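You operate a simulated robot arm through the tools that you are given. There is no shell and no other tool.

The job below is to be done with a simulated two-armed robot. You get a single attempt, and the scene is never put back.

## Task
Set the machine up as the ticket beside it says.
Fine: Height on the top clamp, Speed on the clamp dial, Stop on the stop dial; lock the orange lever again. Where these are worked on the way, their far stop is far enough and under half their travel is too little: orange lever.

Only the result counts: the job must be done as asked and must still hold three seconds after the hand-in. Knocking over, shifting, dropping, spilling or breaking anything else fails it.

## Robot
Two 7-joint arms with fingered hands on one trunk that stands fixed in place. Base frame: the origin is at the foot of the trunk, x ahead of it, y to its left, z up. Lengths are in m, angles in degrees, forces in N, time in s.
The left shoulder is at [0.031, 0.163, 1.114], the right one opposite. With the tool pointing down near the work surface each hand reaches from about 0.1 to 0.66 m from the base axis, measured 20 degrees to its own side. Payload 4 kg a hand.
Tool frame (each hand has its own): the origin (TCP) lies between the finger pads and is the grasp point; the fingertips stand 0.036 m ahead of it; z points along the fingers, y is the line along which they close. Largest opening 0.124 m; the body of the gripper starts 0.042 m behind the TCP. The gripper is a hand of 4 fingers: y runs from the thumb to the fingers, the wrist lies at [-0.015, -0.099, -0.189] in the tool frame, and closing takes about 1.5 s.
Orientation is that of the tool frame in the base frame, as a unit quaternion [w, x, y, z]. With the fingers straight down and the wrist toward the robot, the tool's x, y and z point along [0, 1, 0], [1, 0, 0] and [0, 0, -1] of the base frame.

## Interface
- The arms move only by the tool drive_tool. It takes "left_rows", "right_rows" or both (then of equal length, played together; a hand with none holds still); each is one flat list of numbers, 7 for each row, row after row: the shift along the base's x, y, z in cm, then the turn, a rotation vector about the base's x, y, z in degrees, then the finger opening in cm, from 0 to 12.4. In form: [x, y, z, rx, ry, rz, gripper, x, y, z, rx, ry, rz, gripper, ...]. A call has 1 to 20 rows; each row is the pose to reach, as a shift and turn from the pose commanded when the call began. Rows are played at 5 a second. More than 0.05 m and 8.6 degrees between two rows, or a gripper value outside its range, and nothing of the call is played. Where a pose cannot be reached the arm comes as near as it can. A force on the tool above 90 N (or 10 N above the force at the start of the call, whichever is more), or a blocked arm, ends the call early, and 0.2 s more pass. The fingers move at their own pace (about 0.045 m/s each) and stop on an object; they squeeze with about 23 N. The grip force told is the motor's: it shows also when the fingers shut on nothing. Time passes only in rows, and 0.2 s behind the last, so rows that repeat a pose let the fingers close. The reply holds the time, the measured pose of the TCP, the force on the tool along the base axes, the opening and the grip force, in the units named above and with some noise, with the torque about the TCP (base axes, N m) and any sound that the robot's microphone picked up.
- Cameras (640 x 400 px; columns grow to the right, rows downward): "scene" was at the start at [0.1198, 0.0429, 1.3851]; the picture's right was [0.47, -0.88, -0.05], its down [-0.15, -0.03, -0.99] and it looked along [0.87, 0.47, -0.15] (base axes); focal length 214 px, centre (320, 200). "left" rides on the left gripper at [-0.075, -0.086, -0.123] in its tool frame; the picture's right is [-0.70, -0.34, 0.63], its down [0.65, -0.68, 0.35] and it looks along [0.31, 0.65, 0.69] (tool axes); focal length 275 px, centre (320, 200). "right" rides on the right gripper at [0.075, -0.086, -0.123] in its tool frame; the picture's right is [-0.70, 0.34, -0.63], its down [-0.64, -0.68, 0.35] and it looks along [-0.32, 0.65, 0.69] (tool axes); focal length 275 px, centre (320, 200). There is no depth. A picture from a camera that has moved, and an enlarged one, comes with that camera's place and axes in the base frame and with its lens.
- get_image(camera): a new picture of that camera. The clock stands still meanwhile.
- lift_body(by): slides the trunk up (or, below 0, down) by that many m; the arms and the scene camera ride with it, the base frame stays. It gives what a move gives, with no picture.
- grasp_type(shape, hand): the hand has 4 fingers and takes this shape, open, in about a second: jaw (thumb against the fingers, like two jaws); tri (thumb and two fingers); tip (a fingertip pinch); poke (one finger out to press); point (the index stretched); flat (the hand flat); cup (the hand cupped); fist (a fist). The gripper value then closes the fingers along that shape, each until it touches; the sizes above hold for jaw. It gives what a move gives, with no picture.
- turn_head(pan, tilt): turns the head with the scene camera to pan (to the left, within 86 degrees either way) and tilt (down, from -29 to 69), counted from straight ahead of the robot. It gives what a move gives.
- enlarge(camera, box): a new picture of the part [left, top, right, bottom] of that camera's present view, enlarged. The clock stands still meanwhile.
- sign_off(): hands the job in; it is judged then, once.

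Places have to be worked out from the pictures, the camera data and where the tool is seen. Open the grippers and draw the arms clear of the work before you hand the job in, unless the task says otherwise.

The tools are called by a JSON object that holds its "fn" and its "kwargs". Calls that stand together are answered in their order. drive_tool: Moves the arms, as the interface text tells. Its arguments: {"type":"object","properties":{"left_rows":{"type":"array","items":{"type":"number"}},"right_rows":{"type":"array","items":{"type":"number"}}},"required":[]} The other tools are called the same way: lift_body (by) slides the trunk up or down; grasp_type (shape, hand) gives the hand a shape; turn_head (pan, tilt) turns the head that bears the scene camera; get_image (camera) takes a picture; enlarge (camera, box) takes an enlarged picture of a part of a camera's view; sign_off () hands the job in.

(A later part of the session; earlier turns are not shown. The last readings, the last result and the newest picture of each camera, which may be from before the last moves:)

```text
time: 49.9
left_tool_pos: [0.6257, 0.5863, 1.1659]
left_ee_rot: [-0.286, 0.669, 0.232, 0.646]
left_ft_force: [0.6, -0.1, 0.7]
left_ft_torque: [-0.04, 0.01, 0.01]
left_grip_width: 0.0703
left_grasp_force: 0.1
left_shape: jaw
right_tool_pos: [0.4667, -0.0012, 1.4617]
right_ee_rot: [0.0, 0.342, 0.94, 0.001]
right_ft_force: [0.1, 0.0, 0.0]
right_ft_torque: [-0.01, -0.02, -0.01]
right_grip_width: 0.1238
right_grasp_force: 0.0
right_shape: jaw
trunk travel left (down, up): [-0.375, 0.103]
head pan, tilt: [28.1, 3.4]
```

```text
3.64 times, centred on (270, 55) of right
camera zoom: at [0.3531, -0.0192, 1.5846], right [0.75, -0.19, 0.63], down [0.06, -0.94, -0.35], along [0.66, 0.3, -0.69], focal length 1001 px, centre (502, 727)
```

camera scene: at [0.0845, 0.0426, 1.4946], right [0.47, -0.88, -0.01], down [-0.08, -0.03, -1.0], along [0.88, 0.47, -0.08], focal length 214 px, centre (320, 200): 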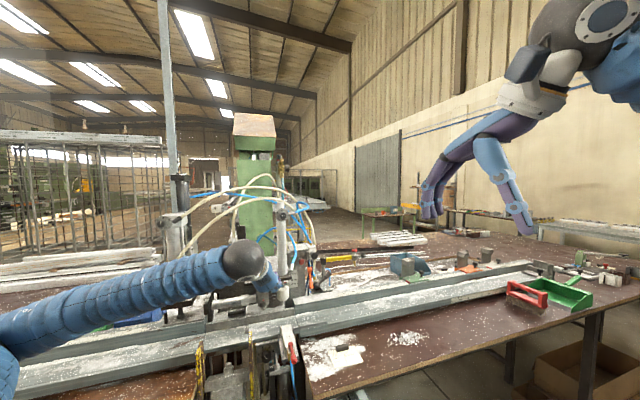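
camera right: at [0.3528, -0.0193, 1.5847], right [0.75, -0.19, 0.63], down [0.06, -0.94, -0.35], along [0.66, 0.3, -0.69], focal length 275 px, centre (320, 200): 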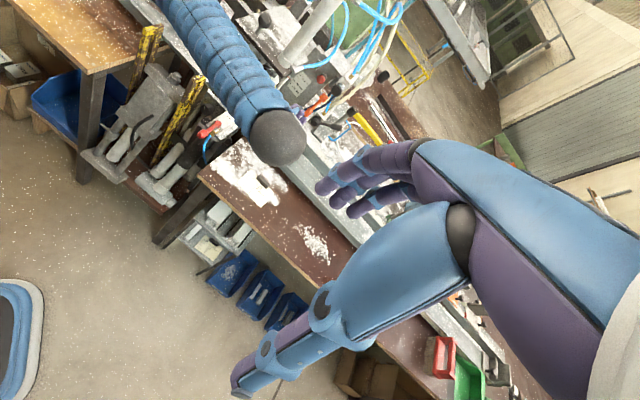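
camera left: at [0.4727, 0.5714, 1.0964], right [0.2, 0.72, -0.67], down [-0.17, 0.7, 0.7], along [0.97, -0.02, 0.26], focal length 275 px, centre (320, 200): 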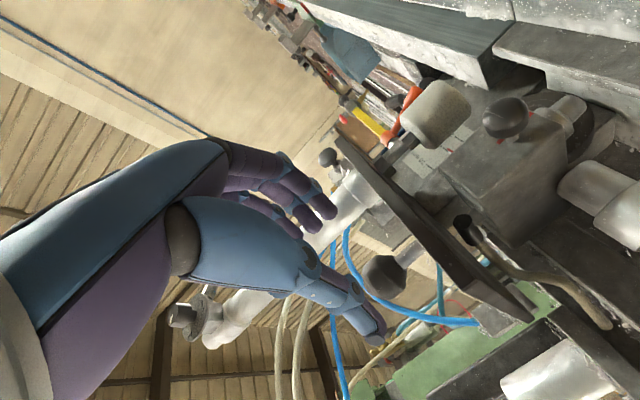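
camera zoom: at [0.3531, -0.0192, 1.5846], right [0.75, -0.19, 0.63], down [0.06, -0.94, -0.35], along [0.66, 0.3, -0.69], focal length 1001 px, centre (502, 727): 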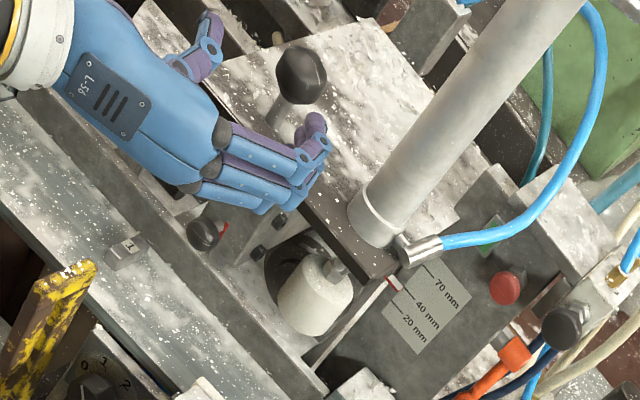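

The ball is right on the tool axis. I advance 9 cm so the ball lies between the finger pads, and close.

{"fn": "drive_tool", "kwargs": {"left_rows": [2.2, 2.05, 0, 0, 0, 0, 7, 4.4, 4.1, -0.2, 0, 0, 0, 7, 6.5, 6.2, -0.3, 0, 0, 0, 7, 6.5, 6.2, -0.3, 0, 0, 0, 5, 6.5, 6.2, -0.3, 0, 0, 0, 3, 6.5, 6.2, -0.3, 0, 0, 0, 1.5, 6.5, 6.2, -0.3, 0, 0, 0, 1.5, 6.5, 6.2, -0.3, 0, 0, 0, 1.5]}}

{"fn": "get_image", "kwargs": {"camera": "left"}}

{"fn": "enlarge", "kwargs": {"camera": "right", "box": [200, 0, 340, 110]}}

```text
time: 51.7
left_tool_pos: [0.6886, 0.6534, 1.1627]
left_ee_rot: [-0.285, 0.669, 0.233, 0.646]
left_ft_force: [-23.4, 22.7, 0.9]
left_ft_torque: [0.06, 0.09, -0.21]
left_grip_width: 0.033
left_grasp_force: 0.1
left_shape: jaw
right_tool_pos: [0.4638, -0.0002, 1.4624]
right_ee_rot: [0.001, 0.342, 0.94, -0.001]
right_ft_force: [0.1, 0.0, 0.1]
right_ft_torque: [0.02, 0.02, 0.0]
right_grip_width: 0.1238
right_grasp_force: 0.0
right_shape: jaw
trunk travel left (down, up): [-0.375, 0.103]
head pan, tilt: [28.1, 3.4]
```

```text
taken
camera left: at [0.537, 0.637, 1.0936], right [0.2, 0.72, -0.67], down [-0.17, 0.7, 0.7], along [0.97, -0.02, 0.26], focal length 275 px, centre (320, 200)
```

left: 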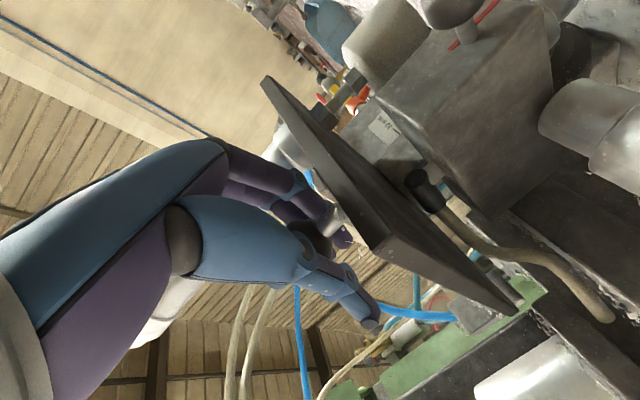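

```text
3.64 times, centred on (270, 55) of right
camera zoom: at [0.3508, -0.0164, 1.5852], right [0.75, -0.19, 0.64], down [0.06, -0.94, -0.34], along [0.66, 0.29, -0.69], focal length 1001 px, centre (502, 727)
```

zoom: 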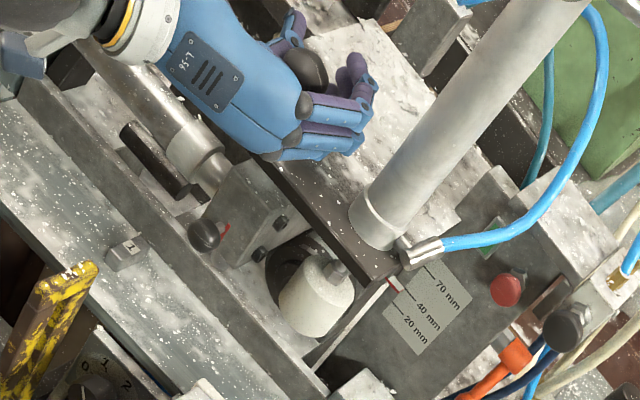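

The grip isn't settled (33 N sideways, grip force near zero). I hold for a moment and shift slightly left toward the ball's pull.

{"fn": "drive_tool", "kwargs": {"left_rows": [-0.2, 0.2, 0, 0, 0, 0, 1.5, -0.4, 0.45, 0, 0, 0, 0, 1.5, -0.4, 0.45, 0, 0, 0, 0, 1.0, -0.4, 0.45, 0, 0, 0, 0, 1.0]}}

{"fn": "enlarge", "kwargs": {"camera": "left", "box": [240, 160, 440, 340]}}

{"fn": "enlarge", "kwargs": {"camera": "right", "box": [230, 0, 330, 70]}}

```text
time: 52.7
left_tool_pos: [0.6863, 0.6553, 1.1625]
left_ee_rot: [-0.286, 0.669, 0.232, 0.646]
left_ft_force: [-8.6, 19.4, 3.4]
left_ft_torque: [0.03, 0.05, -0.13]
left_grip_width: 0.0237
left_grasp_force: 0.0
left_shape: jaw
right_tool_pos: [0.4667, -0.0008, 1.4615]
right_ee_rot: [0.0, 0.342, 0.94, 0.001]
right_ft_force: [0.7, -0.5, 0.5]
right_ft_torque: [0.0, -0.02, 0.0]
right_grip_width: 0.1238
right_grasp_force: 0.0
right_shape: jaw
trunk travel left (down, up): [-0.375, 0.103]
head pan, tilt: [28.1, 3.4]
```

```text
2.22 times, centred on (340, 250) of left
camera zoom: at [0.533, 0.6407, 1.0925], right [0.2, 0.72, -0.67], down [-0.17, 0.7, 0.7], along [0.97, -0.02, 0.26], focal length 612 px, centre (276, 89)
```

zoom: 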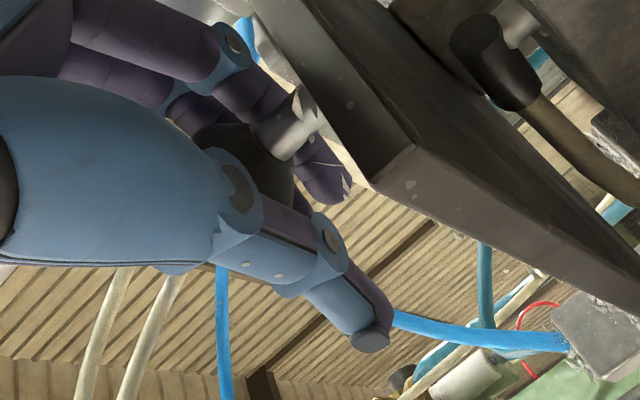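

```text
5.71 times, centred on (280, 35) of right
camera zoom: at [0.3525, -0.0169, 1.5848], right [0.75, -0.19, 0.63], down [0.06, -0.94, -0.34], along [0.66, 0.29, -0.69], focal length 1573 px, centre (549, 1143)
```

zoom: 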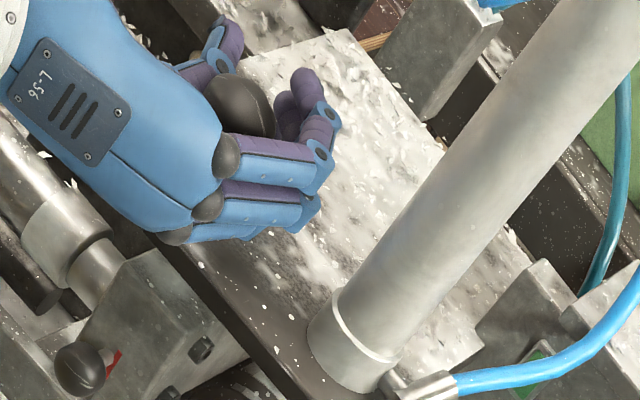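

The ball is inside the grasp and the fingers are still wrapping. I let the fingers finish closing.

{"fn": "drive_tool", "kwargs": {"left_rows": [-0.1, 0.15, 0, 0, 0, 0, 0, -0.1, 0.15, 0, 0, 0, 0, 0, -0.1, 0.15, 0, 0, 0, 0, 0, -0.1, 0.15, 0, 0, 0, 0, 0, -0.1, 0.15, 0, 0, 0, 0, 0]}}

{"fn": "enlarge", "kwargs": {"camera": "left", "box": [240, 160, 440, 340]}}

```text
time: 53.9
left_tool_pos: [0.6856, 0.6557, 1.1613]
left_ee_rot: [-0.286, 0.67, 0.231, 0.645]
left_ft_force: [-0.5, -2.3, -4.9]
left_ft_torque: [-0.11, -0.07, -0.14]
left_grip_width: 0.0141
left_grasp_force: 22.9
left_shape: jaw
right_tool_pos: [0.4678, -0.0018, 1.4616]
right_ee_rot: [-0.001, 0.342, 0.94, 0.001]
right_ft_force: [-0.7, 0.5, -0.8]
right_ft_torque: [0.02, -0.01, 0.0]
right_grip_width: 0.1235
right_grasp_force: 0.0
right_shape: jaw
trunk travel left (down, up): [-0.375, 0.103]
head pan, tilt: [28.1, 3.4]
```

```text
2.22 times, centred on (340, 250) of left
camera zoom: at [0.5327, 0.6403, 1.0925], right [0.19, 0.72, -0.67], down [-0.17, 0.7, 0.7], along [0.97, -0.02, 0.26], focal length 612 px, centre (276, 89)
```

zoom: 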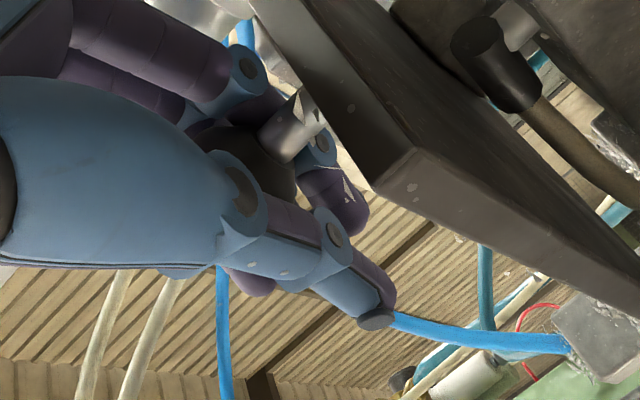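

Firm grip (23 N) around the ball. I lift 1 cm as a test.

{"fn": "drive_tool", "kwargs": {"left_rows": [0, 0, 0.3, 0, 0, 0, 0, 0, 0, 0.6, 0, 0, 0, 0, 0, 0, 1.0, 0, 0, 0, 0, 0, 0, 1.0, 0, 0, 0, 0]}}

{"fn": "enlarge", "kwargs": {"camera": "right", "box": [280, 50, 360, 110]}}

{"fn": "enlarge", "kwargs": {"camera": "scene", "box": [290, 260, 330, 295]}}

```text
time: 54.9
left_tool_pos: [0.6861, 0.6567, 1.1728]
left_ee_rot: [-0.287, 0.669, 0.231, 0.645]
left_ft_force: [-3.2, -0.1, -1.3]
left_ft_torque: [-0.07, -0.09, -0.07]
left_grip_width: 0.0139
left_grasp_force: 23.0
left_shape: jaw
right_tool_pos: [0.4667, -0.0026, 1.4615]
right_ee_rot: [0.0, 0.342, 0.94, -0.001]
right_ft_force: [0.8, 0.1, -0.5]
right_ft_torque: [-0.01, -0.02, -0.01]
right_grip_width: 0.1234
right_grasp_force: 0.1
right_shape: jaw
trunk travel left (down, up): [-0.375, 0.103]
head pan, tilt: [28.1, 3.4]
```

```text
6.67 times, centred on (320, 80) of right
camera zoom: at [0.3534, -0.0188, 1.5845], right [0.75, -0.19, 0.63], down [0.06, -0.94, -0.35], along [0.66, 0.29, -0.69], focal length 1835 px, centre (320, 1000)
```

zoom: 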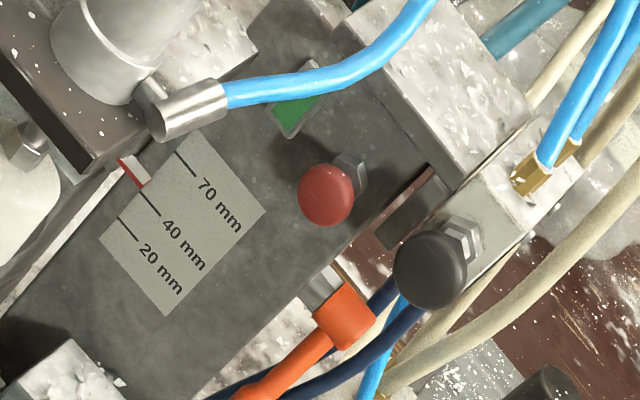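

```text
11.43 times, centred on (310, 278) of scene
camera zoom: at [0.0846, 0.0428, 1.4946], right [0.47, -0.88, -0.01], down [-0.08, -0.03, -1.0], along [0.88, 0.47, -0.08], focal length 2451 px, centre (434, -686)
```

zoom: 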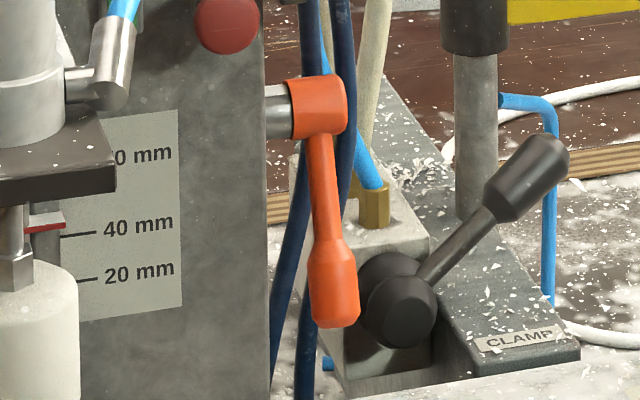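

The plate rises freely with the ball (pointer now about 46). I lift another 2.35 cm toward 70 mm.

{"fn": "drive_tool", "kwargs": {"left_rows": [0, 0, 0.5, 0, 0, 0, 0, 0, 0, 1.0, 0, 0, 0, 0, 0, 0, 1.5, 0, 0, 0, 0, 0, 0, 2.0, 0, 0, 0, 0, 0, 0, 2.35, 0, 0, 0, 0, 0, 0, 2.35, 0, 0, 0, 0]}}

{"fn": "enlarge", "kwargs": {"camera": "right", "box": [290, 50, 340, 90]}}

{"fn": "enlarge", "kwargs": {"camera": "scene", "box": [285, 260, 317, 285]}}

{"fn": "get_image", "kwargs": {"camera": "left"}}

```text
time: 56.3
left_tool_pos: [0.686, 0.6568, 1.193]
left_ee_rot: [-0.286, 0.67, 0.231, 0.645]
left_ft_force: [-6.0, 2.2, -16.7]
left_ft_torque: [0.1, 0.07, -0.08]
left_grip_width: 0.0141
left_grasp_force: 22.9
left_shape: jaw
right_tool_pos: [0.4674, -0.0017, 1.461]
right_ee_rot: [0.0, 0.343, 0.939, 0.0]
right_ft_force: [0.4, 0.4, 1.0]
right_ft_torque: [0.02, 0.0, 0.01]
right_grip_width: 0.1235
right_grasp_force: 0.1
right_shape: jaw
trunk travel left (down, up): [-0.375, 0.103]
head pan, tilt: [28.1, 3.4]
```

```text
10.00 times, centred on (315, 70) of right
camera zoom: at [0.3542, -0.0173, 1.5841], right [0.75, -0.19, 0.63], down [0.06, -0.94, -0.35], along [0.66, 0.29, -0.69], focal length 2753 px, centre (370, 1500)
```

zoom: 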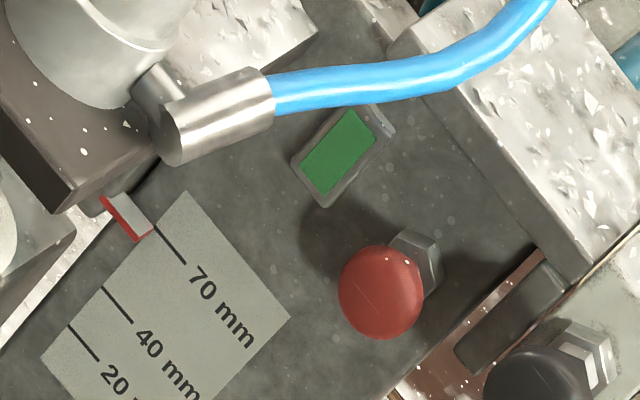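

```text
16.00 times, centred on (301, 272) of scene
camera zoom: at [0.0853, 0.0442, 1.4943], right [0.47, -0.88, -0.01], down [-0.08, -0.03, -1.0], along [0.88, 0.47, -0.08], focal length 3432 px, centre (624, -960)
```

zoom: 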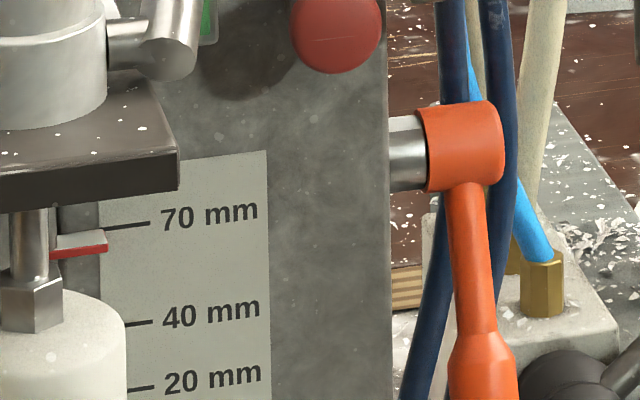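

```text
taken
camera left: at [0.5328, 0.6404, 1.1238], right [0.19, 0.72, -0.67], down [-0.17, 0.7, 0.7], along [0.97, -0.02, 0.26], focal length 275 px, centre (320, 200)
```

left: 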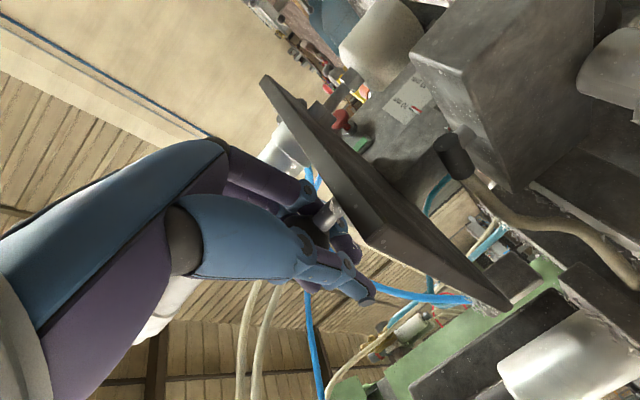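

The pointer now reads about 65-70 depending on parallax, so I need a level view. I bring the right-hand camera down to the pointer's height, in front of the scale, keeping clear of the left arm.

{"fn": "drive_tool", "kwargs": {"right_rows": [0.9, 2.4, -3.8, 1.5, -1.7, 0, 8, 1.7, 4.7, -7.6, 3.1, -3.3, 0, 8, 2.6, 7.1, -11.5, 4.6, -5, 0, 8, 3.5, 9.5, -15.3, 6.2, -6.7, 0, 8, 4.3, 11.8, -19.1, 7.7, -8.3, 0, 8, 5.2, 14.2, -22.9, 9.3, -10, 0, 8, 6, 16.5, -26.7, 10.8, -11.6, 0, 8, 6.9, 18.9, -30.5, 12.4, -13.3, 0, 8, 7.8, 21.3, -34.4, 13.9, -15, 0, 8, 8.6, 23.6, -38.2, 15.5, -16.6, 0, 8, 9.5, 26, -42, 17, -18.3, 0, 8]}}

{"fn": "get_image", "kwargs": {"camera": "right"}}

{"fn": "get_image", "kwargs": {"camera": "scene"}}

```text
time: 58.7
left_tool_pos: [0.6857, 0.656, 1.1929]
left_ee_rot: [-0.284, 0.67, 0.232, 0.646]
left_ft_force: [-6.3, 0.7, -24.5]
left_ft_torque: [0.19, 0.14, -0.02]
left_grip_width: 0.0134
left_grasp_force: 23.2
left_shape: jaw
right_tool_pos: [0.562, 0.2568, 1.0419]
right_ee_rot: [0.098, 0.334, 0.918, 0.192]
right_ft_force: [-0.8, -0.1, 0.2]
right_ft_torque: [0.01, 0.0, -0.01]
right_grip_width: 0.0803
right_grasp_force: 0.0
right_shape: jaw
trunk travel left (down, up): [-0.375, 0.103]
head pan, tilt: [28.1, 3.4]
```

```text
taken
camera right: at [0.4178, 0.2112, 1.1141], right [0.53, -0.4, 0.75], down [0.2, -0.8, -0.56], along [0.83, 0.45, -0.34], focal length 275 px, centre (320, 200)
```

right: 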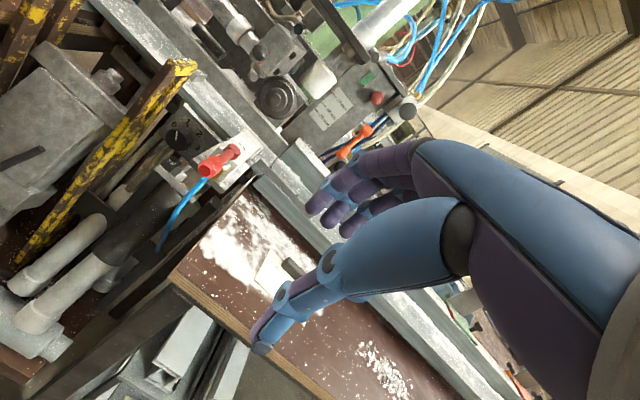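

```text
taken
camera scene: at [0.0851, 0.0448, 1.4944], right [0.47, -0.88, -0.01], down [-0.08, -0.03, -1.0], along [0.88, 0.47, -0.08], focal length 214 px, centre (320, 200)
```

scene: 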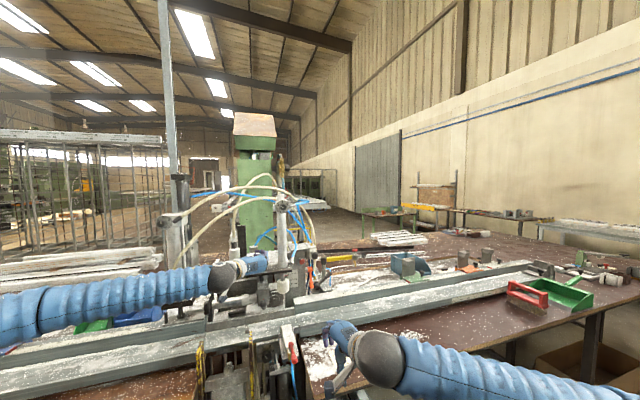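

Now a nearly level view. I zoom in on the scale, pointer and lever.

{"fn": "enlarge", "kwargs": {"camera": "right", "box": [300, 70, 364, 134]}}

{"fn": "enlarge", "kwargs": {"camera": "right", "box": [150, 100, 250, 170]}}

{"fn": "enlarge", "kwargs": {"camera": "right", "box": [320, 80, 420, 160]}}

```text
6.25 times, centred on (332, 102) of right
camera zoom: at [0.4178, 0.2112, 1.1141], right [0.53, -0.4, 0.75], down [0.2, -0.8, -0.56], along [0.83, 0.45, -0.34], focal length 1720 px, centre (245, 812)
```

zoom: 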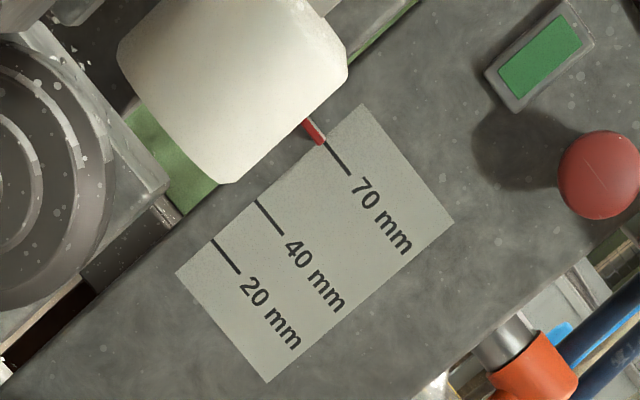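

```text
5.71 times, centred on (200, 135) of right
camera zoom: at [0.4178, 0.2112, 1.1141], right [0.53, -0.4, 0.75], down [0.2, -0.8, -0.56], along [0.83, 0.45, -0.34], focal length 1573 px, centre (1006, 571)
```

zoom: 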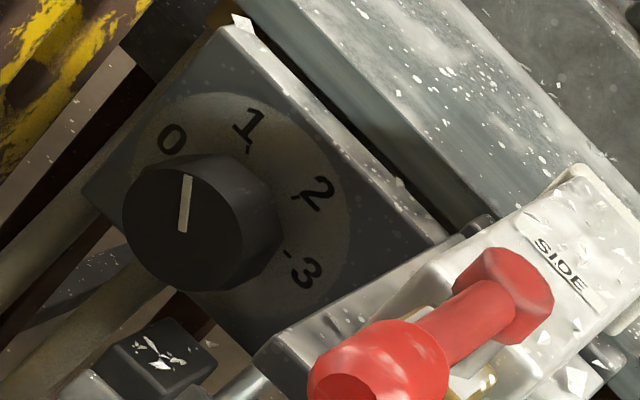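

```text
5.00 times, centred on (370, 120) of right
camera zoom: at [0.4178, 0.2112, 1.1141], right [0.53, -0.4, 0.75], down [0.2, -0.8, -0.56], along [0.83, 0.45, -0.34], focal length 1376 px, centre (70, 600)
```

zoom: 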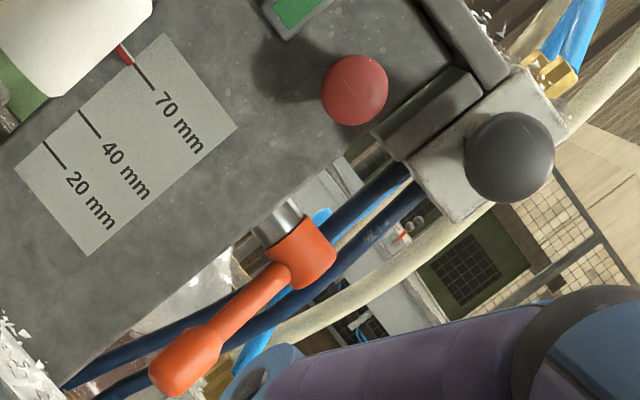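

In the level view the pointer sits just below the 70 tick (about 68.5). I zoom further for precision.

{"fn": "enlarge", "kwargs": {"camera": "right", "box": [336, 80, 364, 104]}}

```text
16.00 times, centred on (350, 92) of right
camera zoom: at [0.4178, 0.2112, 1.1141], right [0.53, -0.4, 0.75], down [0.2, -0.8, -0.56], along [0.83, 0.45, -0.34], focal length 4404 px, centre (-160, 1928)
```

zoom: 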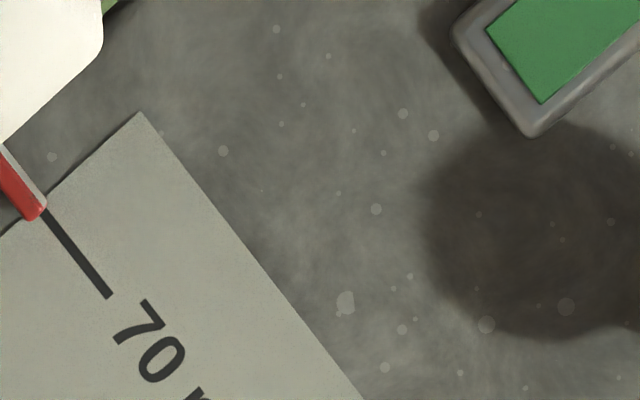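

I re-centre the zoom on the pointer.

{"fn": "enlarge", "kwargs": {"camera": "right", "box": [320, 82, 352, 106]}}

```text
16.00 times, centred on (336, 94) of right
camera zoom: at [0.4178, 0.2112, 1.1141], right [0.53, -0.4, 0.75], down [0.2, -0.8, -0.56], along [0.83, 0.45, -0.34], focal length 4404 px, centre (64, 1896)
```

zoom: 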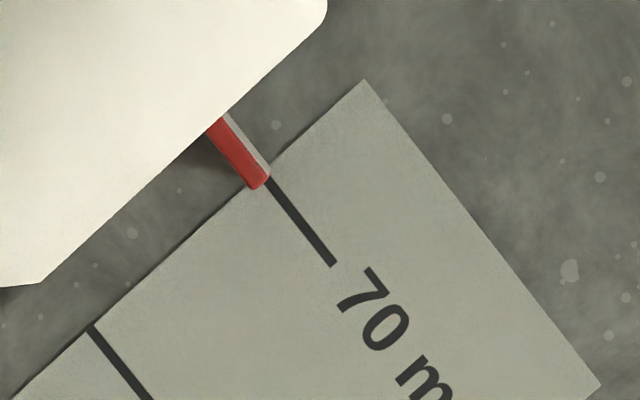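

The pointer centre reads about 69; I raise it by another 1.2 mm and re-check.

{"fn": "drive_tool", "kwargs": {"left_rows": [0, 0, 0.07, 0, 0, 0, 0, 0, 0, 0.13, 0, 0, 0, 0, 0, 0, 0.13, 0, 0, 0, 0]}}

{"fn": "enlarge", "kwargs": {"camera": "right", "box": [320, 82, 352, 106]}}

```text
time: 59.5
left_tool_pos: [0.6861, 0.6562, 1.1935]
left_ee_rot: [-0.286, 0.67, 0.232, 0.645]
left_ft_force: [-12.9, -1.6, -31.4]
left_ft_torque: [0.27, 0.22, -0.07]
left_grip_width: 0.0137
left_grasp_force: 22.6
left_shape: jaw
right_tool_pos: [0.5631, 0.2572, 1.0423]
right_ee_rot: [0.099, 0.334, 0.917, 0.192]
right_ft_force: [0.2, 0.0, -0.2]
right_ft_torque: [0.03, 0.0, -0.02]
right_grip_width: 0.0801
right_grasp_force: 0.1
right_shape: jaw
trunk travel left (down, up): [-0.375, 0.103]
head pan, tilt: [28.1, 3.4]
```

```text
16.00 times, centred on (336, 94) of right
camera zoom: at [0.4181, 0.2112, 1.1141], right [0.53, -0.4, 0.75], down [0.2, -0.8, -0.56], along [0.83, 0.45, -0.34], focal length 4404 px, centre (64, 1896)
```

zoom: 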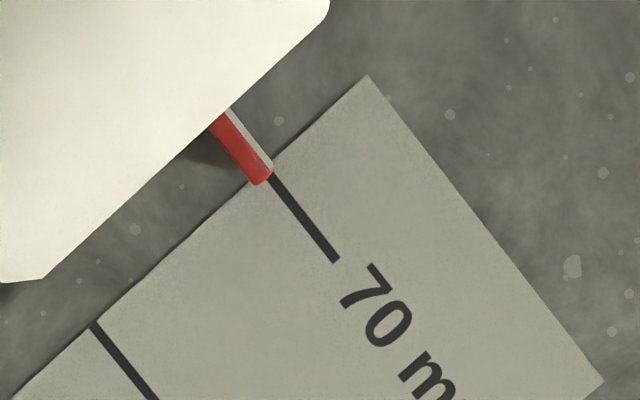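

The pull rose to 31 N but the pointer did not move, suggesting it's at (or near) an upper stop around 70. I try 2 mm more to make sure.

{"fn": "drive_tool", "kwargs": {"left_rows": [0, 0, 0.1, 0, 0, 0, 0, 0, 0, 0.2, 0, 0, 0, 0, 0, 0, 0.2, 0, 0, 0, 0]}}

{"fn": "enlarge", "kwargs": {"camera": "right", "box": [320, 82, 352, 106]}}

{"fn": "get_image", "kwargs": {"camera": "left"}}

```text
time: 60.3
left_tool_pos: [0.6852, 0.658, 1.1964]
left_ee_rot: [-0.285, 0.671, 0.232, 0.644]
left_ft_force: [-15.8, -3.6, -40.3]
left_ft_torque: [0.32, 0.36, -0.09]
left_grip_width: 0.013
left_grasp_force: 23.2
left_shape: jaw
right_tool_pos: [0.5644, 0.257, 1.0429]
right_ee_rot: [0.098, 0.334, 0.918, 0.193]
right_ft_force: [0.0, -0.3, 0.3]
right_ft_torque: [0.02, 0.0, 0.0]
right_grip_width: 0.0801
right_grasp_force: 0.0
right_shape: jaw
trunk travel left (down, up): [-0.375, 0.103]
head pan, tilt: [28.1, 3.4]
```

```text
16.00 times, centred on (336, 94) of right
camera zoom: at [0.4183, 0.2114, 1.114], right [0.53, -0.4, 0.75], down [0.2, -0.8, -0.56], along [0.83, 0.45, -0.34], focal length 4404 px, centre (64, 1896)
```

zoom: 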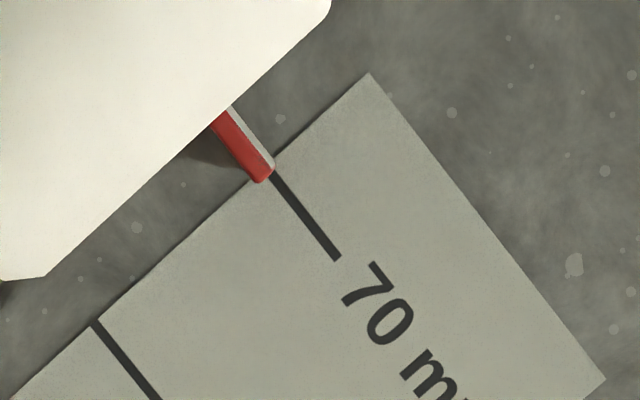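

```text
taken
camera left: at [0.533, 0.6415, 1.1268], right [0.19, 0.72, -0.67], down [-0.17, 0.7, 0.7], along [0.97, -0.02, 0.26], focal length 275 px, centre (320, 200)
```

left: 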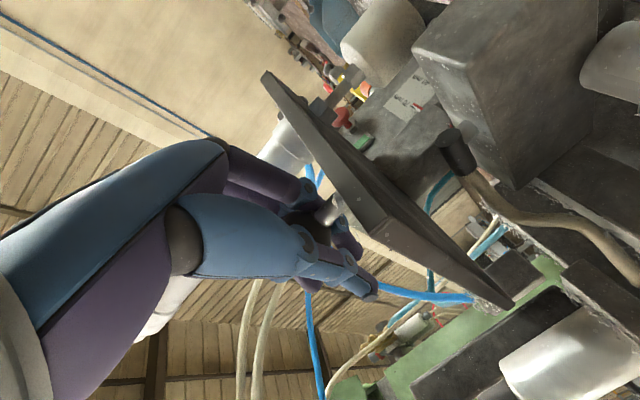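

The plate is at its upper stop, reading 70 within my accuracy. I ease the upward pull off and check that the pointer holds, before releasing.

{"fn": "drive_tool", "kwargs": {"left_rows": [0, 0, -0.2, 0, 0, 0, 0, 0, 0, -0.4, 0, 0, 0, 0, 0, 0, -0.5, 0, 0, 0, 0, 0, 0, -0.5, 0, 0, 0, 0]}}

{"fn": "enlarge", "kwargs": {"camera": "right", "box": [320, 82, 352, 106]}}

```text
time: 61.3
left_tool_pos: [0.6857, 0.6569, 1.1958]
left_ee_rot: [-0.286, 0.668, 0.232, 0.646]
left_ft_force: [-6.4, 2.7, -16.4]
left_ft_torque: [0.12, 0.07, -0.03]
left_grip_width: 0.0131
left_grasp_force: 23.1
left_shape: jaw
right_tool_pos: [0.564, 0.2564, 1.0432]
right_ee_rot: [0.099, 0.334, 0.918, 0.192]
right_ft_force: [0.9, 0.0, -0.3]
right_ft_torque: [-0.04, -0.02, -0.02]
right_grip_width: 0.0803
right_grasp_force: 0.0
right_shape: jaw
trunk travel left (down, up): [-0.375, 0.103]
head pan, tilt: [28.1, 3.4]
```

```text
16.00 times, centred on (336, 94) of right
camera zoom: at [0.4181, 0.2109, 1.1146], right [0.53, -0.4, 0.75], down [0.2, -0.8, -0.56], along [0.83, 0.45, -0.34], focal length 4404 px, centre (64, 1896)
```

zoom: 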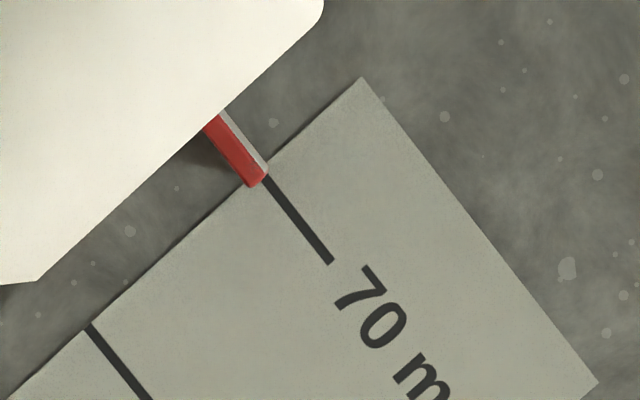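

Force fell to 16 N with the pointer unchanged. I ease another 3 mm.

{"fn": "drive_tool", "kwargs": {"left_rows": [0, 0, -0.1, 0, 0, 0, 0, 0, 0, -0.2, 0, 0, 0, 0, 0, 0, -0.25, 0, 0, 0, 0, 0, 0, -0.25, 0, 0, 0, 0]}}

{"fn": "enlarge", "kwargs": {"camera": "right", "box": [320, 82, 352, 106]}}

```text
time: 62.3
left_tool_pos: [0.6857, 0.6565, 1.1928]
left_ee_rot: [-0.286, 0.668, 0.232, 0.646]
left_ft_force: [-1.4, 7.0, 0.9]
left_ft_torque: [-0.12, -0.12, -0.01]
left_grip_width: 0.0131
left_grasp_force: 22.8
left_shape: jaw
right_tool_pos: [0.5628, 0.2561, 1.0437]
right_ee_rot: [0.099, 0.334, 0.917, 0.192]
right_ft_force: [-0.1, -0.1, -0.4]
right_ft_torque: [0.03, -0.02, 0.03]
right_grip_width: 0.0803
right_grasp_force: 0.1
right_shape: jaw
trunk travel left (down, up): [-0.375, 0.103]
head pan, tilt: [28.1, 3.4]
```

```text
16.00 times, centred on (336, 94) of right
camera zoom: at [0.4174, 0.2104, 1.1149], right [0.53, -0.4, 0.75], down [0.2, -0.8, -0.57], along [0.83, 0.45, -0.34], focal length 4404 px, centre (64, 1896)
```

zoom: 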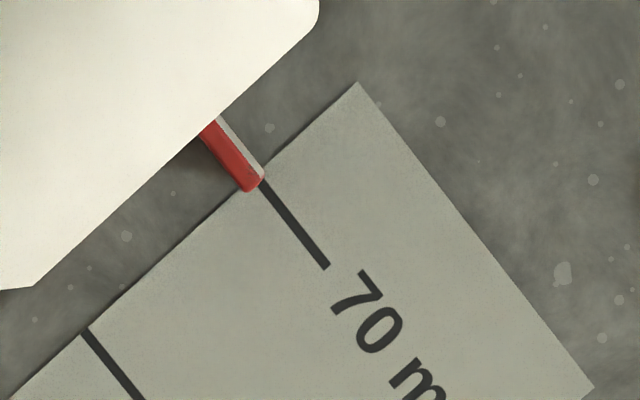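

The load is off and the pointer stays. I open the fingers and back away along -n.

{"fn": "drive_tool", "kwargs": {"left_rows": [0, 0, 0, 0, 0, 0, 2, 0, 0, 0, 0, 0, 0, 4, 0, 0, 0, 0, 0, 0, 6, 0, 0, 0, 0, 0, 0, 7.5, 0, 0, 0, 0, 0, 0, 7.5, 0, 0, 0, 0, 0, 0, 7.5]}}

{"fn": "enlarge", "kwargs": {"camera": "right", "box": [320, 82, 352, 106]}}

{"fn": "get_image", "kwargs": {"camera": "left"}}

```text
time: 63.7
left_tool_pos: [0.6857, 0.6559, 1.1925]
left_ee_rot: [-0.285, 0.669, 0.23, 0.646]
left_ft_force: [-0.2, 0.3, -0.1]
left_ft_torque: [-0.03, -0.01, 0.03]
left_grip_width: 0.0745
left_grasp_force: 0.1
left_shape: jaw
right_tool_pos: [0.5626, 0.2555, 1.0432]
right_ee_rot: [0.099, 0.334, 0.918, 0.192]
right_ft_force: [0.2, 0.8, -0.1]
right_ft_torque: [0.01, -0.01, 0.02]
right_grip_width: 0.0804
right_grasp_force: 0.0
right_shape: jaw
trunk travel left (down, up): [-0.375, 0.103]
head pan, tilt: [28.1, 3.4]
```

```text
16.00 times, centred on (336, 94) of right
camera zoom: at [0.4176, 0.2099, 1.1149], right [0.53, -0.4, 0.75], down [0.2, -0.8, -0.57], along [0.83, 0.45, -0.34], focal length 4404 px, centre (64, 1896)
```

zoom: 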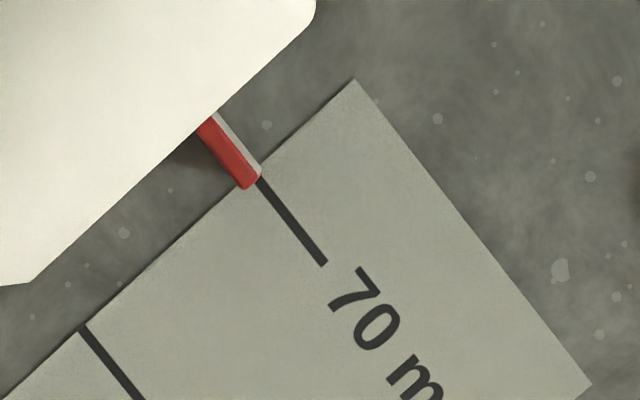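

```text
taken
camera left: at [0.5329, 0.6401, 1.122], right [0.19, 0.72, -0.67], down [-0.17, 0.69, 0.7], along [0.97, -0.02, 0.26], focal length 275 px, centre (320, 200)
```

left: 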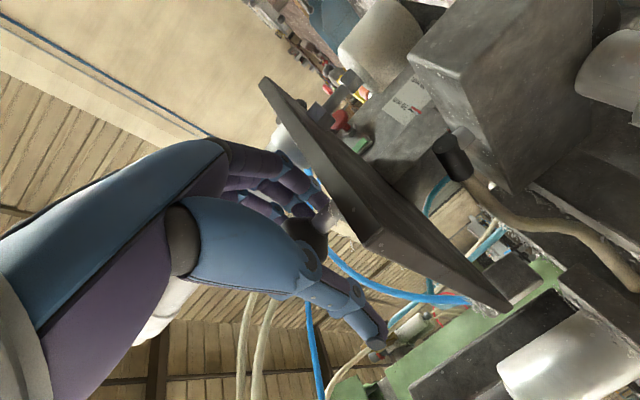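

The plate holds by itself at 70. I now back the left hand off and study the space below and behind the orange lever before pushing it back up.

{"fn": "drive_tool", "kwargs": {"left_rows": [-2, -1.9, 0, 0, 0, 0, 7.5, -4.4, -4.1, 0, 0, 0, 0, 7.5, -6.6, -6.1, 0, 0, 0, 0, 7, -8.8, -8.2, 0.5, 0, 0, 0, 6]}}

{"fn": "enlarge", "kwargs": {"camera": "right", "box": [260, 80, 420, 200]}}

{"fn": "enlarge", "kwargs": {"camera": "scene", "box": [270, 245, 360, 310]}}

```text
time: 64.7
left_tool_pos: [0.5966, 0.5726, 1.1951]
left_ee_rot: [-0.286, 0.669, 0.232, 0.646]
left_ft_force: [0.2, 1.1, 0.5]
left_ft_torque: [0.01, 0.0, 0.02]
left_grip_width: 0.0601
left_grasp_force: 0.1
left_shape: jaw
right_tool_pos: [0.5621, 0.2541, 1.045]
right_ee_rot: [0.099, 0.334, 0.917, 0.193]
right_ft_force: [-0.4, 0.4, 0.4]
right_ft_torque: [0.01, 0.02, -0.03]
right_grip_width: 0.0802
right_grasp_force: 0.1
right_shape: jaw
trunk travel left (down, up): [-0.375, 0.103]
head pan, tilt: [28.1, 3.4]
```

```text
3.33 times, centred on (340, 140) of right
camera zoom: at [0.4171, 0.2092, 1.1153], right [0.53, -0.4, 0.75], down [0.2, -0.8, -0.57], along [0.83, 0.45, -0.34], focal length 918 px, centre (253, 400)
```

zoom: 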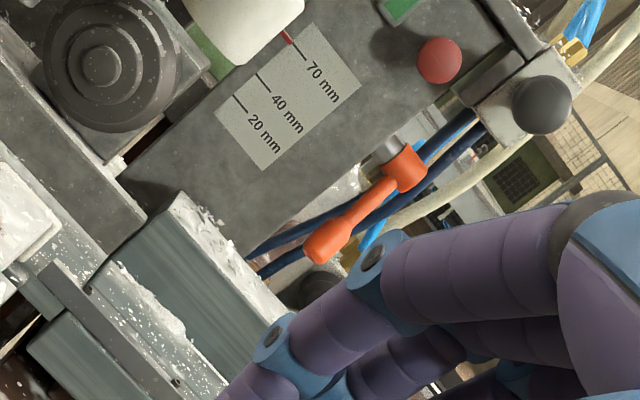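

```text
6.15 times, centred on (315, 278) of scene
camera zoom: at [0.084, 0.0422, 1.4947], right [0.47, -0.88, -0.01], down [-0.08, -0.03, -1.0], along [0.88, 0.47, -0.08], focal length 1320 px, centre (351, -277)
```

zoom: 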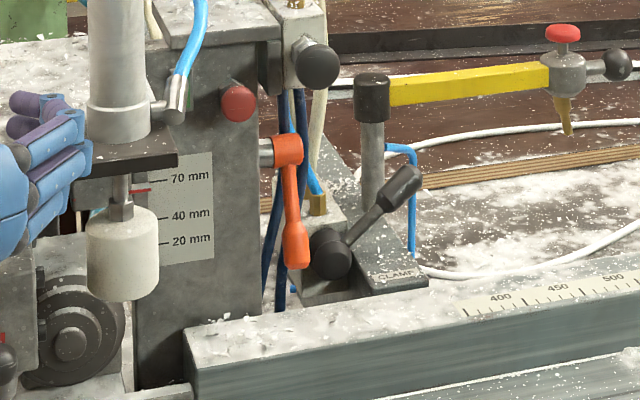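

The lever hangs about 65° down with its end just 2 cm above the fence and a narrow slot on its left, so I plan to press the fingers against its right side and drag it up and toward me, then push up from below. First I shift the right hand aside, then bring the left hand round to wrist-up, in front of the lever.

{"fn": "drive_tool", "kwargs": {"right_rows": [-1, -4, 0, 0, 0, 0, 8, -2, -8, 0, 0, 0, 0, 8, -3, -12, 0, 0, 0, 0, 8]}}

{"fn": "drive_tool", "kwargs": {"left_rows": [0.5, -1, 0, 5.5, 5.1, 0, 4, 1, -2, 0, 11, 10.2, 0, 2, 2, -3.5, 0, 16.5, 15.4, 0, 0, 3.5, -5.5, 0, 22, 20.5, 0, 0, 5, -7.5, -0.5, 27.5, 25.6, 0, 0, 7, -10, -1, 33, 30.8, 0, 0, 9, -12.5, -1.5, 38.5, 35.9, 0, 0, 11, -15, -2, 44, 41, 0, 0, 13, -17.5, -3, 49.5, 46.1, 0, 0, 15, -19.7, -4, 55, 51.3, 0, 0, 16.2, -21.2, -4.5, 60.5, 56.4, 0, 0, 16.7, -21.9, -4.5, 66, 61.5, 0, 0]}}

{"fn": "get_image", "kwargs": {"camera": "right"}}

{"fn": "get_image", "kwargs": {"camera": "left"}}

{"fn": "enlarge", "kwargs": {"camera": "scene", "box": [220, 190, 420, 320]}}

```text
time: 65.5
left_tool_pos: [0.597, 0.5728, 1.1961]
left_ee_rot: [-0.287, 0.669, 0.23, 0.646]
left_ft_force: [-0.6, 0.0, 0.4]
left_ft_torque: [-0.03, 0.01, -0.01]
left_grip_width: 0.0601
left_grasp_force: 0.1
left_shape: jaw
right_tool_pos: [0.5311, 0.1364, 1.0416]
right_ee_rot: [0.097, 0.332, 0.918, 0.193]
right_ft_force: [-0.9, 0.8, -0.7]
right_ft_torque: [-0.03, 0.02, -0.04]
right_grip_width: 0.0805
right_grasp_force: 0.0
right_shape: jaw
trunk travel left (down, up): [-0.375, 0.103]
head pan, tilt: [28.1, 3.4]
```

```text
time: 68.1
left_tool_pos: [0.7655, 0.354, 1.1522]
left_ee_rot: [0.66, -0.636, 0.311, -0.252]
left_ft_force: [0.1, 1.2, -0.9]
left_ft_torque: [-0.01, -0.02, -0.05]
left_grip_width: 0.0
left_grasp_force: 23.0
left_shape: jaw
right_tool_pos: [0.5327, 0.1358, 1.0414]
right_ee_rot: [0.098, 0.334, 0.918, 0.193]
right_ft_force: [-0.4, -1.2, 0.3]
right_ft_torque: [0.01, 0.02, 0.0]
right_grip_width: 0.0803
right_grasp_force: 0.2
right_shape: jaw
trunk travel left (down, up): [-0.375, 0.103]
head pan, tilt: [28.1, 3.4]
```

```text
taken
camera right: at [0.3874, 0.0901, 1.1124], right [0.53, -0.4, 0.75], down [0.2, -0.8, -0.57], along [0.83, 0.45, -0.34], focal length 275 px, centre (320, 200)
```

right: 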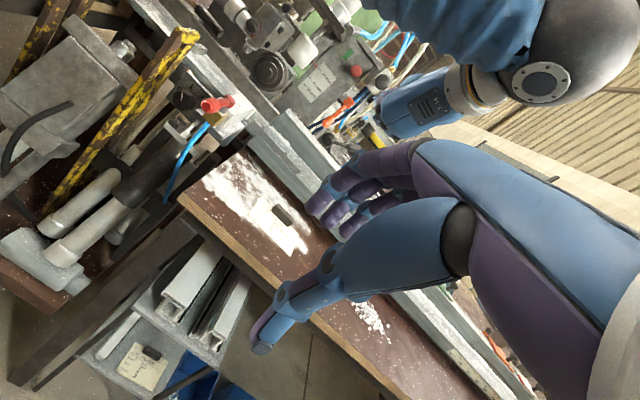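

```text
taken
camera left: at [0.6306, 0.3203, 1.2411], right [0.01, 0.92, 0.4], down [0.73, -0.28, 0.62], along [0.68, 0.29, -0.68], focal length 275 px, centre (320, 200)
```

left: 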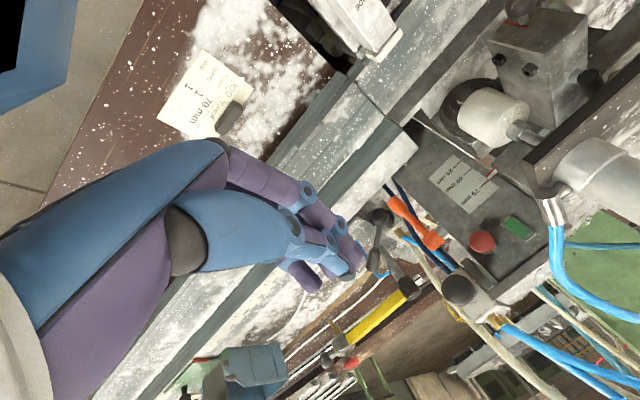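

```text
3.08 times, centred on (320, 255) of scene
camera zoom: at [0.085, 0.0422, 1.4946], right [0.47, -0.88, -0.01], down [-0.08, -0.03, -1.0], along [0.88, 0.47, -0.08], focal length 660 px, centre (320, 31)
```

zoom: 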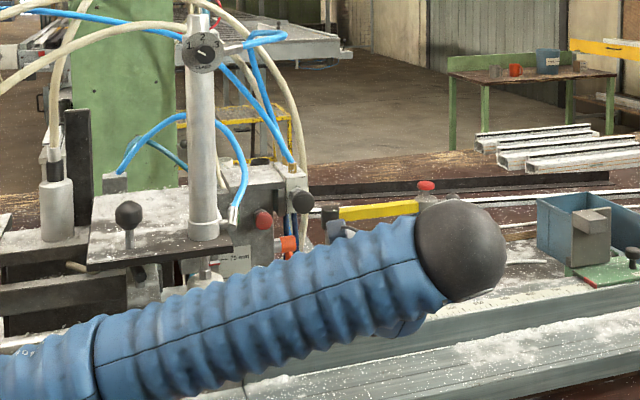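

Good views. I zoom in on the lever and its surroundings from the left camera.

{"fn": "enlarge", "kwargs": {"camera": "left", "box": [330, 170, 480, 310]}}

{"fn": "enlarge", "kwargs": {"camera": "right", "box": [290, 40, 400, 130]}}

```text
2.86 times, centred on (405, 240) of left
camera zoom: at [0.6306, 0.3203, 1.2411], right [0.01, 0.92, 0.4], down [0.73, -0.28, 0.62], along [0.68, 0.29, -0.68], focal length 786 px, centre (77, 86)
```

zoom: 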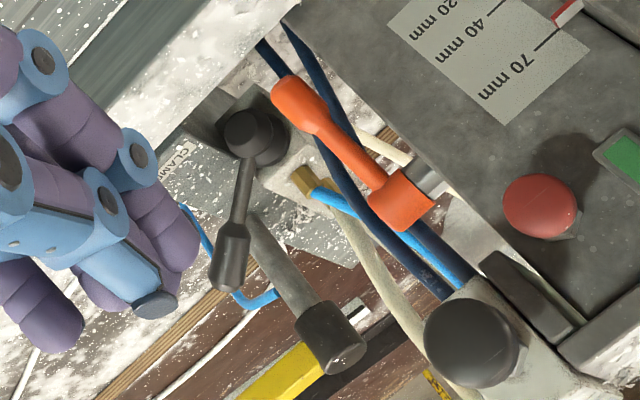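

```text
4.44 times, centred on (345, 85) of right
camera zoom: at [0.3874, 0.0901, 1.1124], right [0.53, -0.4, 0.75], down [0.2, -0.8, -0.57], along [0.83, 0.45, -0.34], focal length 1224 px, centre (209, 711)
```

zoom: 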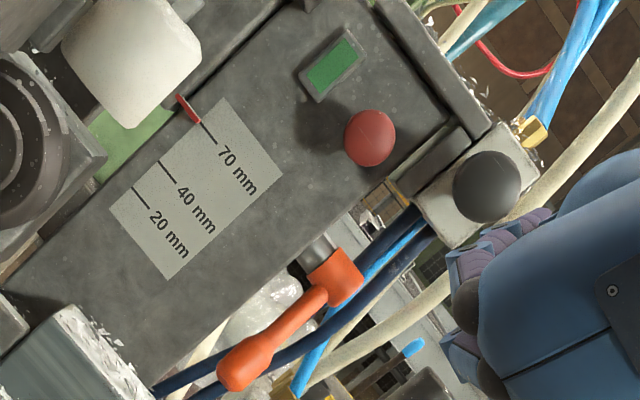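

The lever (length about 8.5 cm) hangs about 68° down; the black valve hub is at depth 1.08+ so I keep fingertips short of that. I move to a pre-position right of the lever.

{"fn": "drive_tool", "kwargs": {"left_rows": [2.5, 1.7, -2, 0, 0, 0, 0, 5, 3.4, -4, 0, 0, 0, 0, 7.5, 5.1, -6.2, 0, 0, 0, 0, 10, 6.8, -8.2, 0, 0, 0, 0, 12.4, 8.5, -10.2, 0, 0, 0, 0, 12.4, 8.5, -10.2, 0, 0, 0, 0]}}

{"fn": "get_image", "kwargs": {"camera": "left"}}

{"fn": "enlarge", "kwargs": {"camera": "right", "box": [290, 40, 440, 160]}}

```text
time: 69.5
left_tool_pos: [0.8884, 0.4395, 1.0474]
left_ee_rot: [0.66, -0.636, 0.31, -0.253]
left_ft_force: [0.3, -0.3, 0.4]
left_ft_torque: [-0.03, -0.01, -0.06]
left_grip_width: 0.0
left_grasp_force: 23.2
left_shape: jaw
right_tool_pos: [0.5313, 0.1356, 1.0414]
right_ee_rot: [0.099, 0.334, 0.918, 0.192]
right_ft_force: [-0.1, 0.3, 0.8]
right_ft_torque: [0.01, -0.02, 0.0]
right_grip_width: 0.0799
right_grasp_force: 0.1
right_shape: jaw
trunk travel left (down, up): [-0.375, 0.103]
head pan, tilt: [28.1, 3.4]
```

```text
taken
camera left: at [0.7521, 0.4062, 1.1373], right [0.01, 0.92, 0.4], down [0.73, -0.28, 0.62], along [0.68, 0.28, -0.68], focal length 275 px, centre (320, 200)
```

left: 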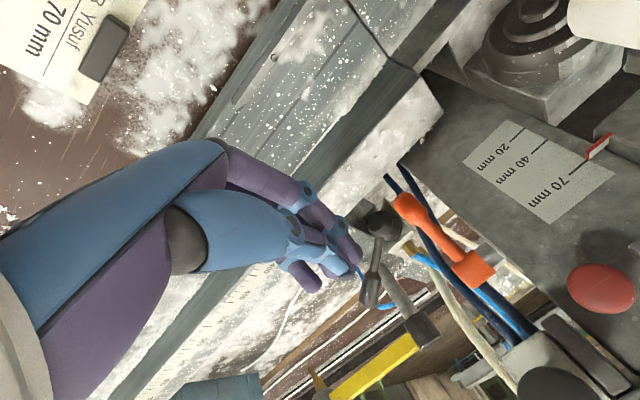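

```text
3.33 times, centred on (365, 100) of right
camera zoom: at [0.387, 0.0903, 1.1125], right [0.53, -0.4, 0.75], down [0.2, -0.8, -0.57], along [0.83, 0.45, -0.34], focal length 918 px, centre (170, 533)
```

zoom: 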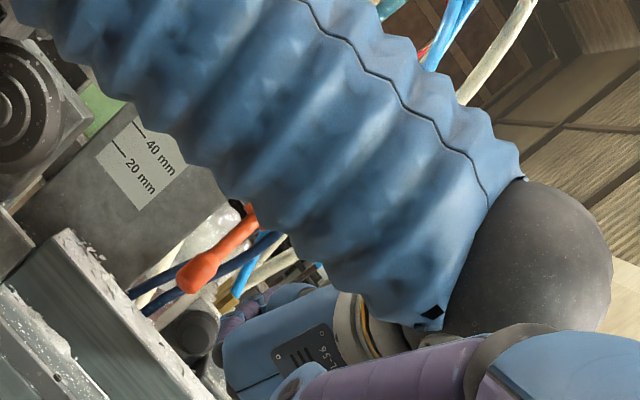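

I move forward to the right of the lever, fingertips just short of the black valve lever, and look.

{"fn": "drive_tool", "kwargs": {"left_rows": [1.5, 1.4, -1.5, 0, 0, 0, 0, 3, 2.8, -3, 0, 0, 0, 0, 4.5, 4.2, -4.5, 0, 0, 0, 0, 5.7, 5.3, -4.5, 0, 0, 0, 0, 5.7, 5.3, -4.5, 0, 0, 0, 0]}}

{"fn": "enlarge", "kwargs": {"camera": "left", "box": [270, 150, 450, 330]}}

{"fn": "enlarge", "kwargs": {"camera": "right", "box": [290, 60, 400, 150]}}

```text
time: 70.7
left_tool_pos: [0.9469, 0.493, 1.0051]
left_ee_rot: [0.66, -0.637, 0.309, -0.253]
left_ft_force: [-0.4, -0.9, -0.4]
left_ft_torque: [-0.01, 0.03, -0.05]
left_grip_width: 0.0
left_grasp_force: 23.3
left_shape: jaw
right_tool_pos: [0.5319, 0.1369, 1.04]
right_ee_rot: [0.098, 0.334, 0.917, 0.192]
right_ft_force: [1.7, 0.6, -0.6]
right_ft_torque: [0.01, 0.03, 0.0]
right_grip_width: 0.0802
right_grasp_force: 0.0
right_shape: jaw
trunk travel left (down, up): [-0.375, 0.103]
head pan, tilt: [28.1, 3.4]
```

```text
2.22 times, centred on (360, 240) of left
camera zoom: at [0.8105, 0.4589, 1.0952], right [0.01, 0.92, 0.4], down [0.73, -0.28, 0.62], along [0.68, 0.28, -0.68], focal length 612 px, centre (231, 111)
```

zoom: 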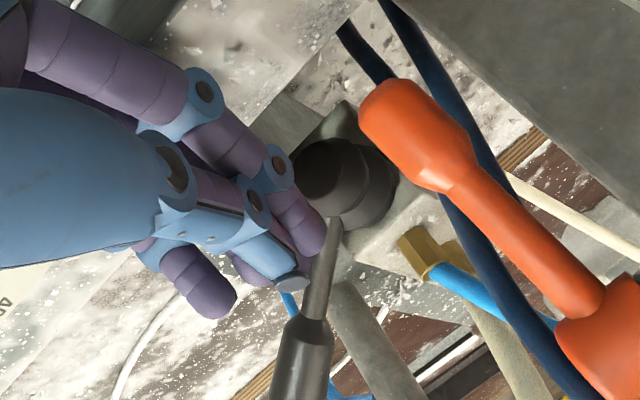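

```text
4.44 times, centred on (345, 105) of right
camera zoom: at [0.3874, 0.0905, 1.1123], right [0.53, -0.4, 0.75], down [0.2, -0.8, -0.57], along [0.83, 0.45, -0.34], focal length 1224 px, centre (209, 622)
```

zoom: 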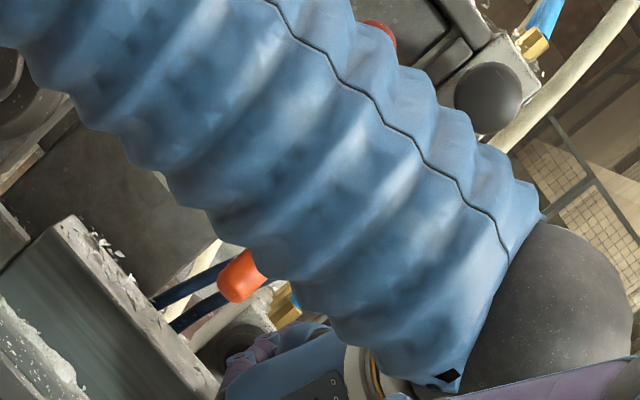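

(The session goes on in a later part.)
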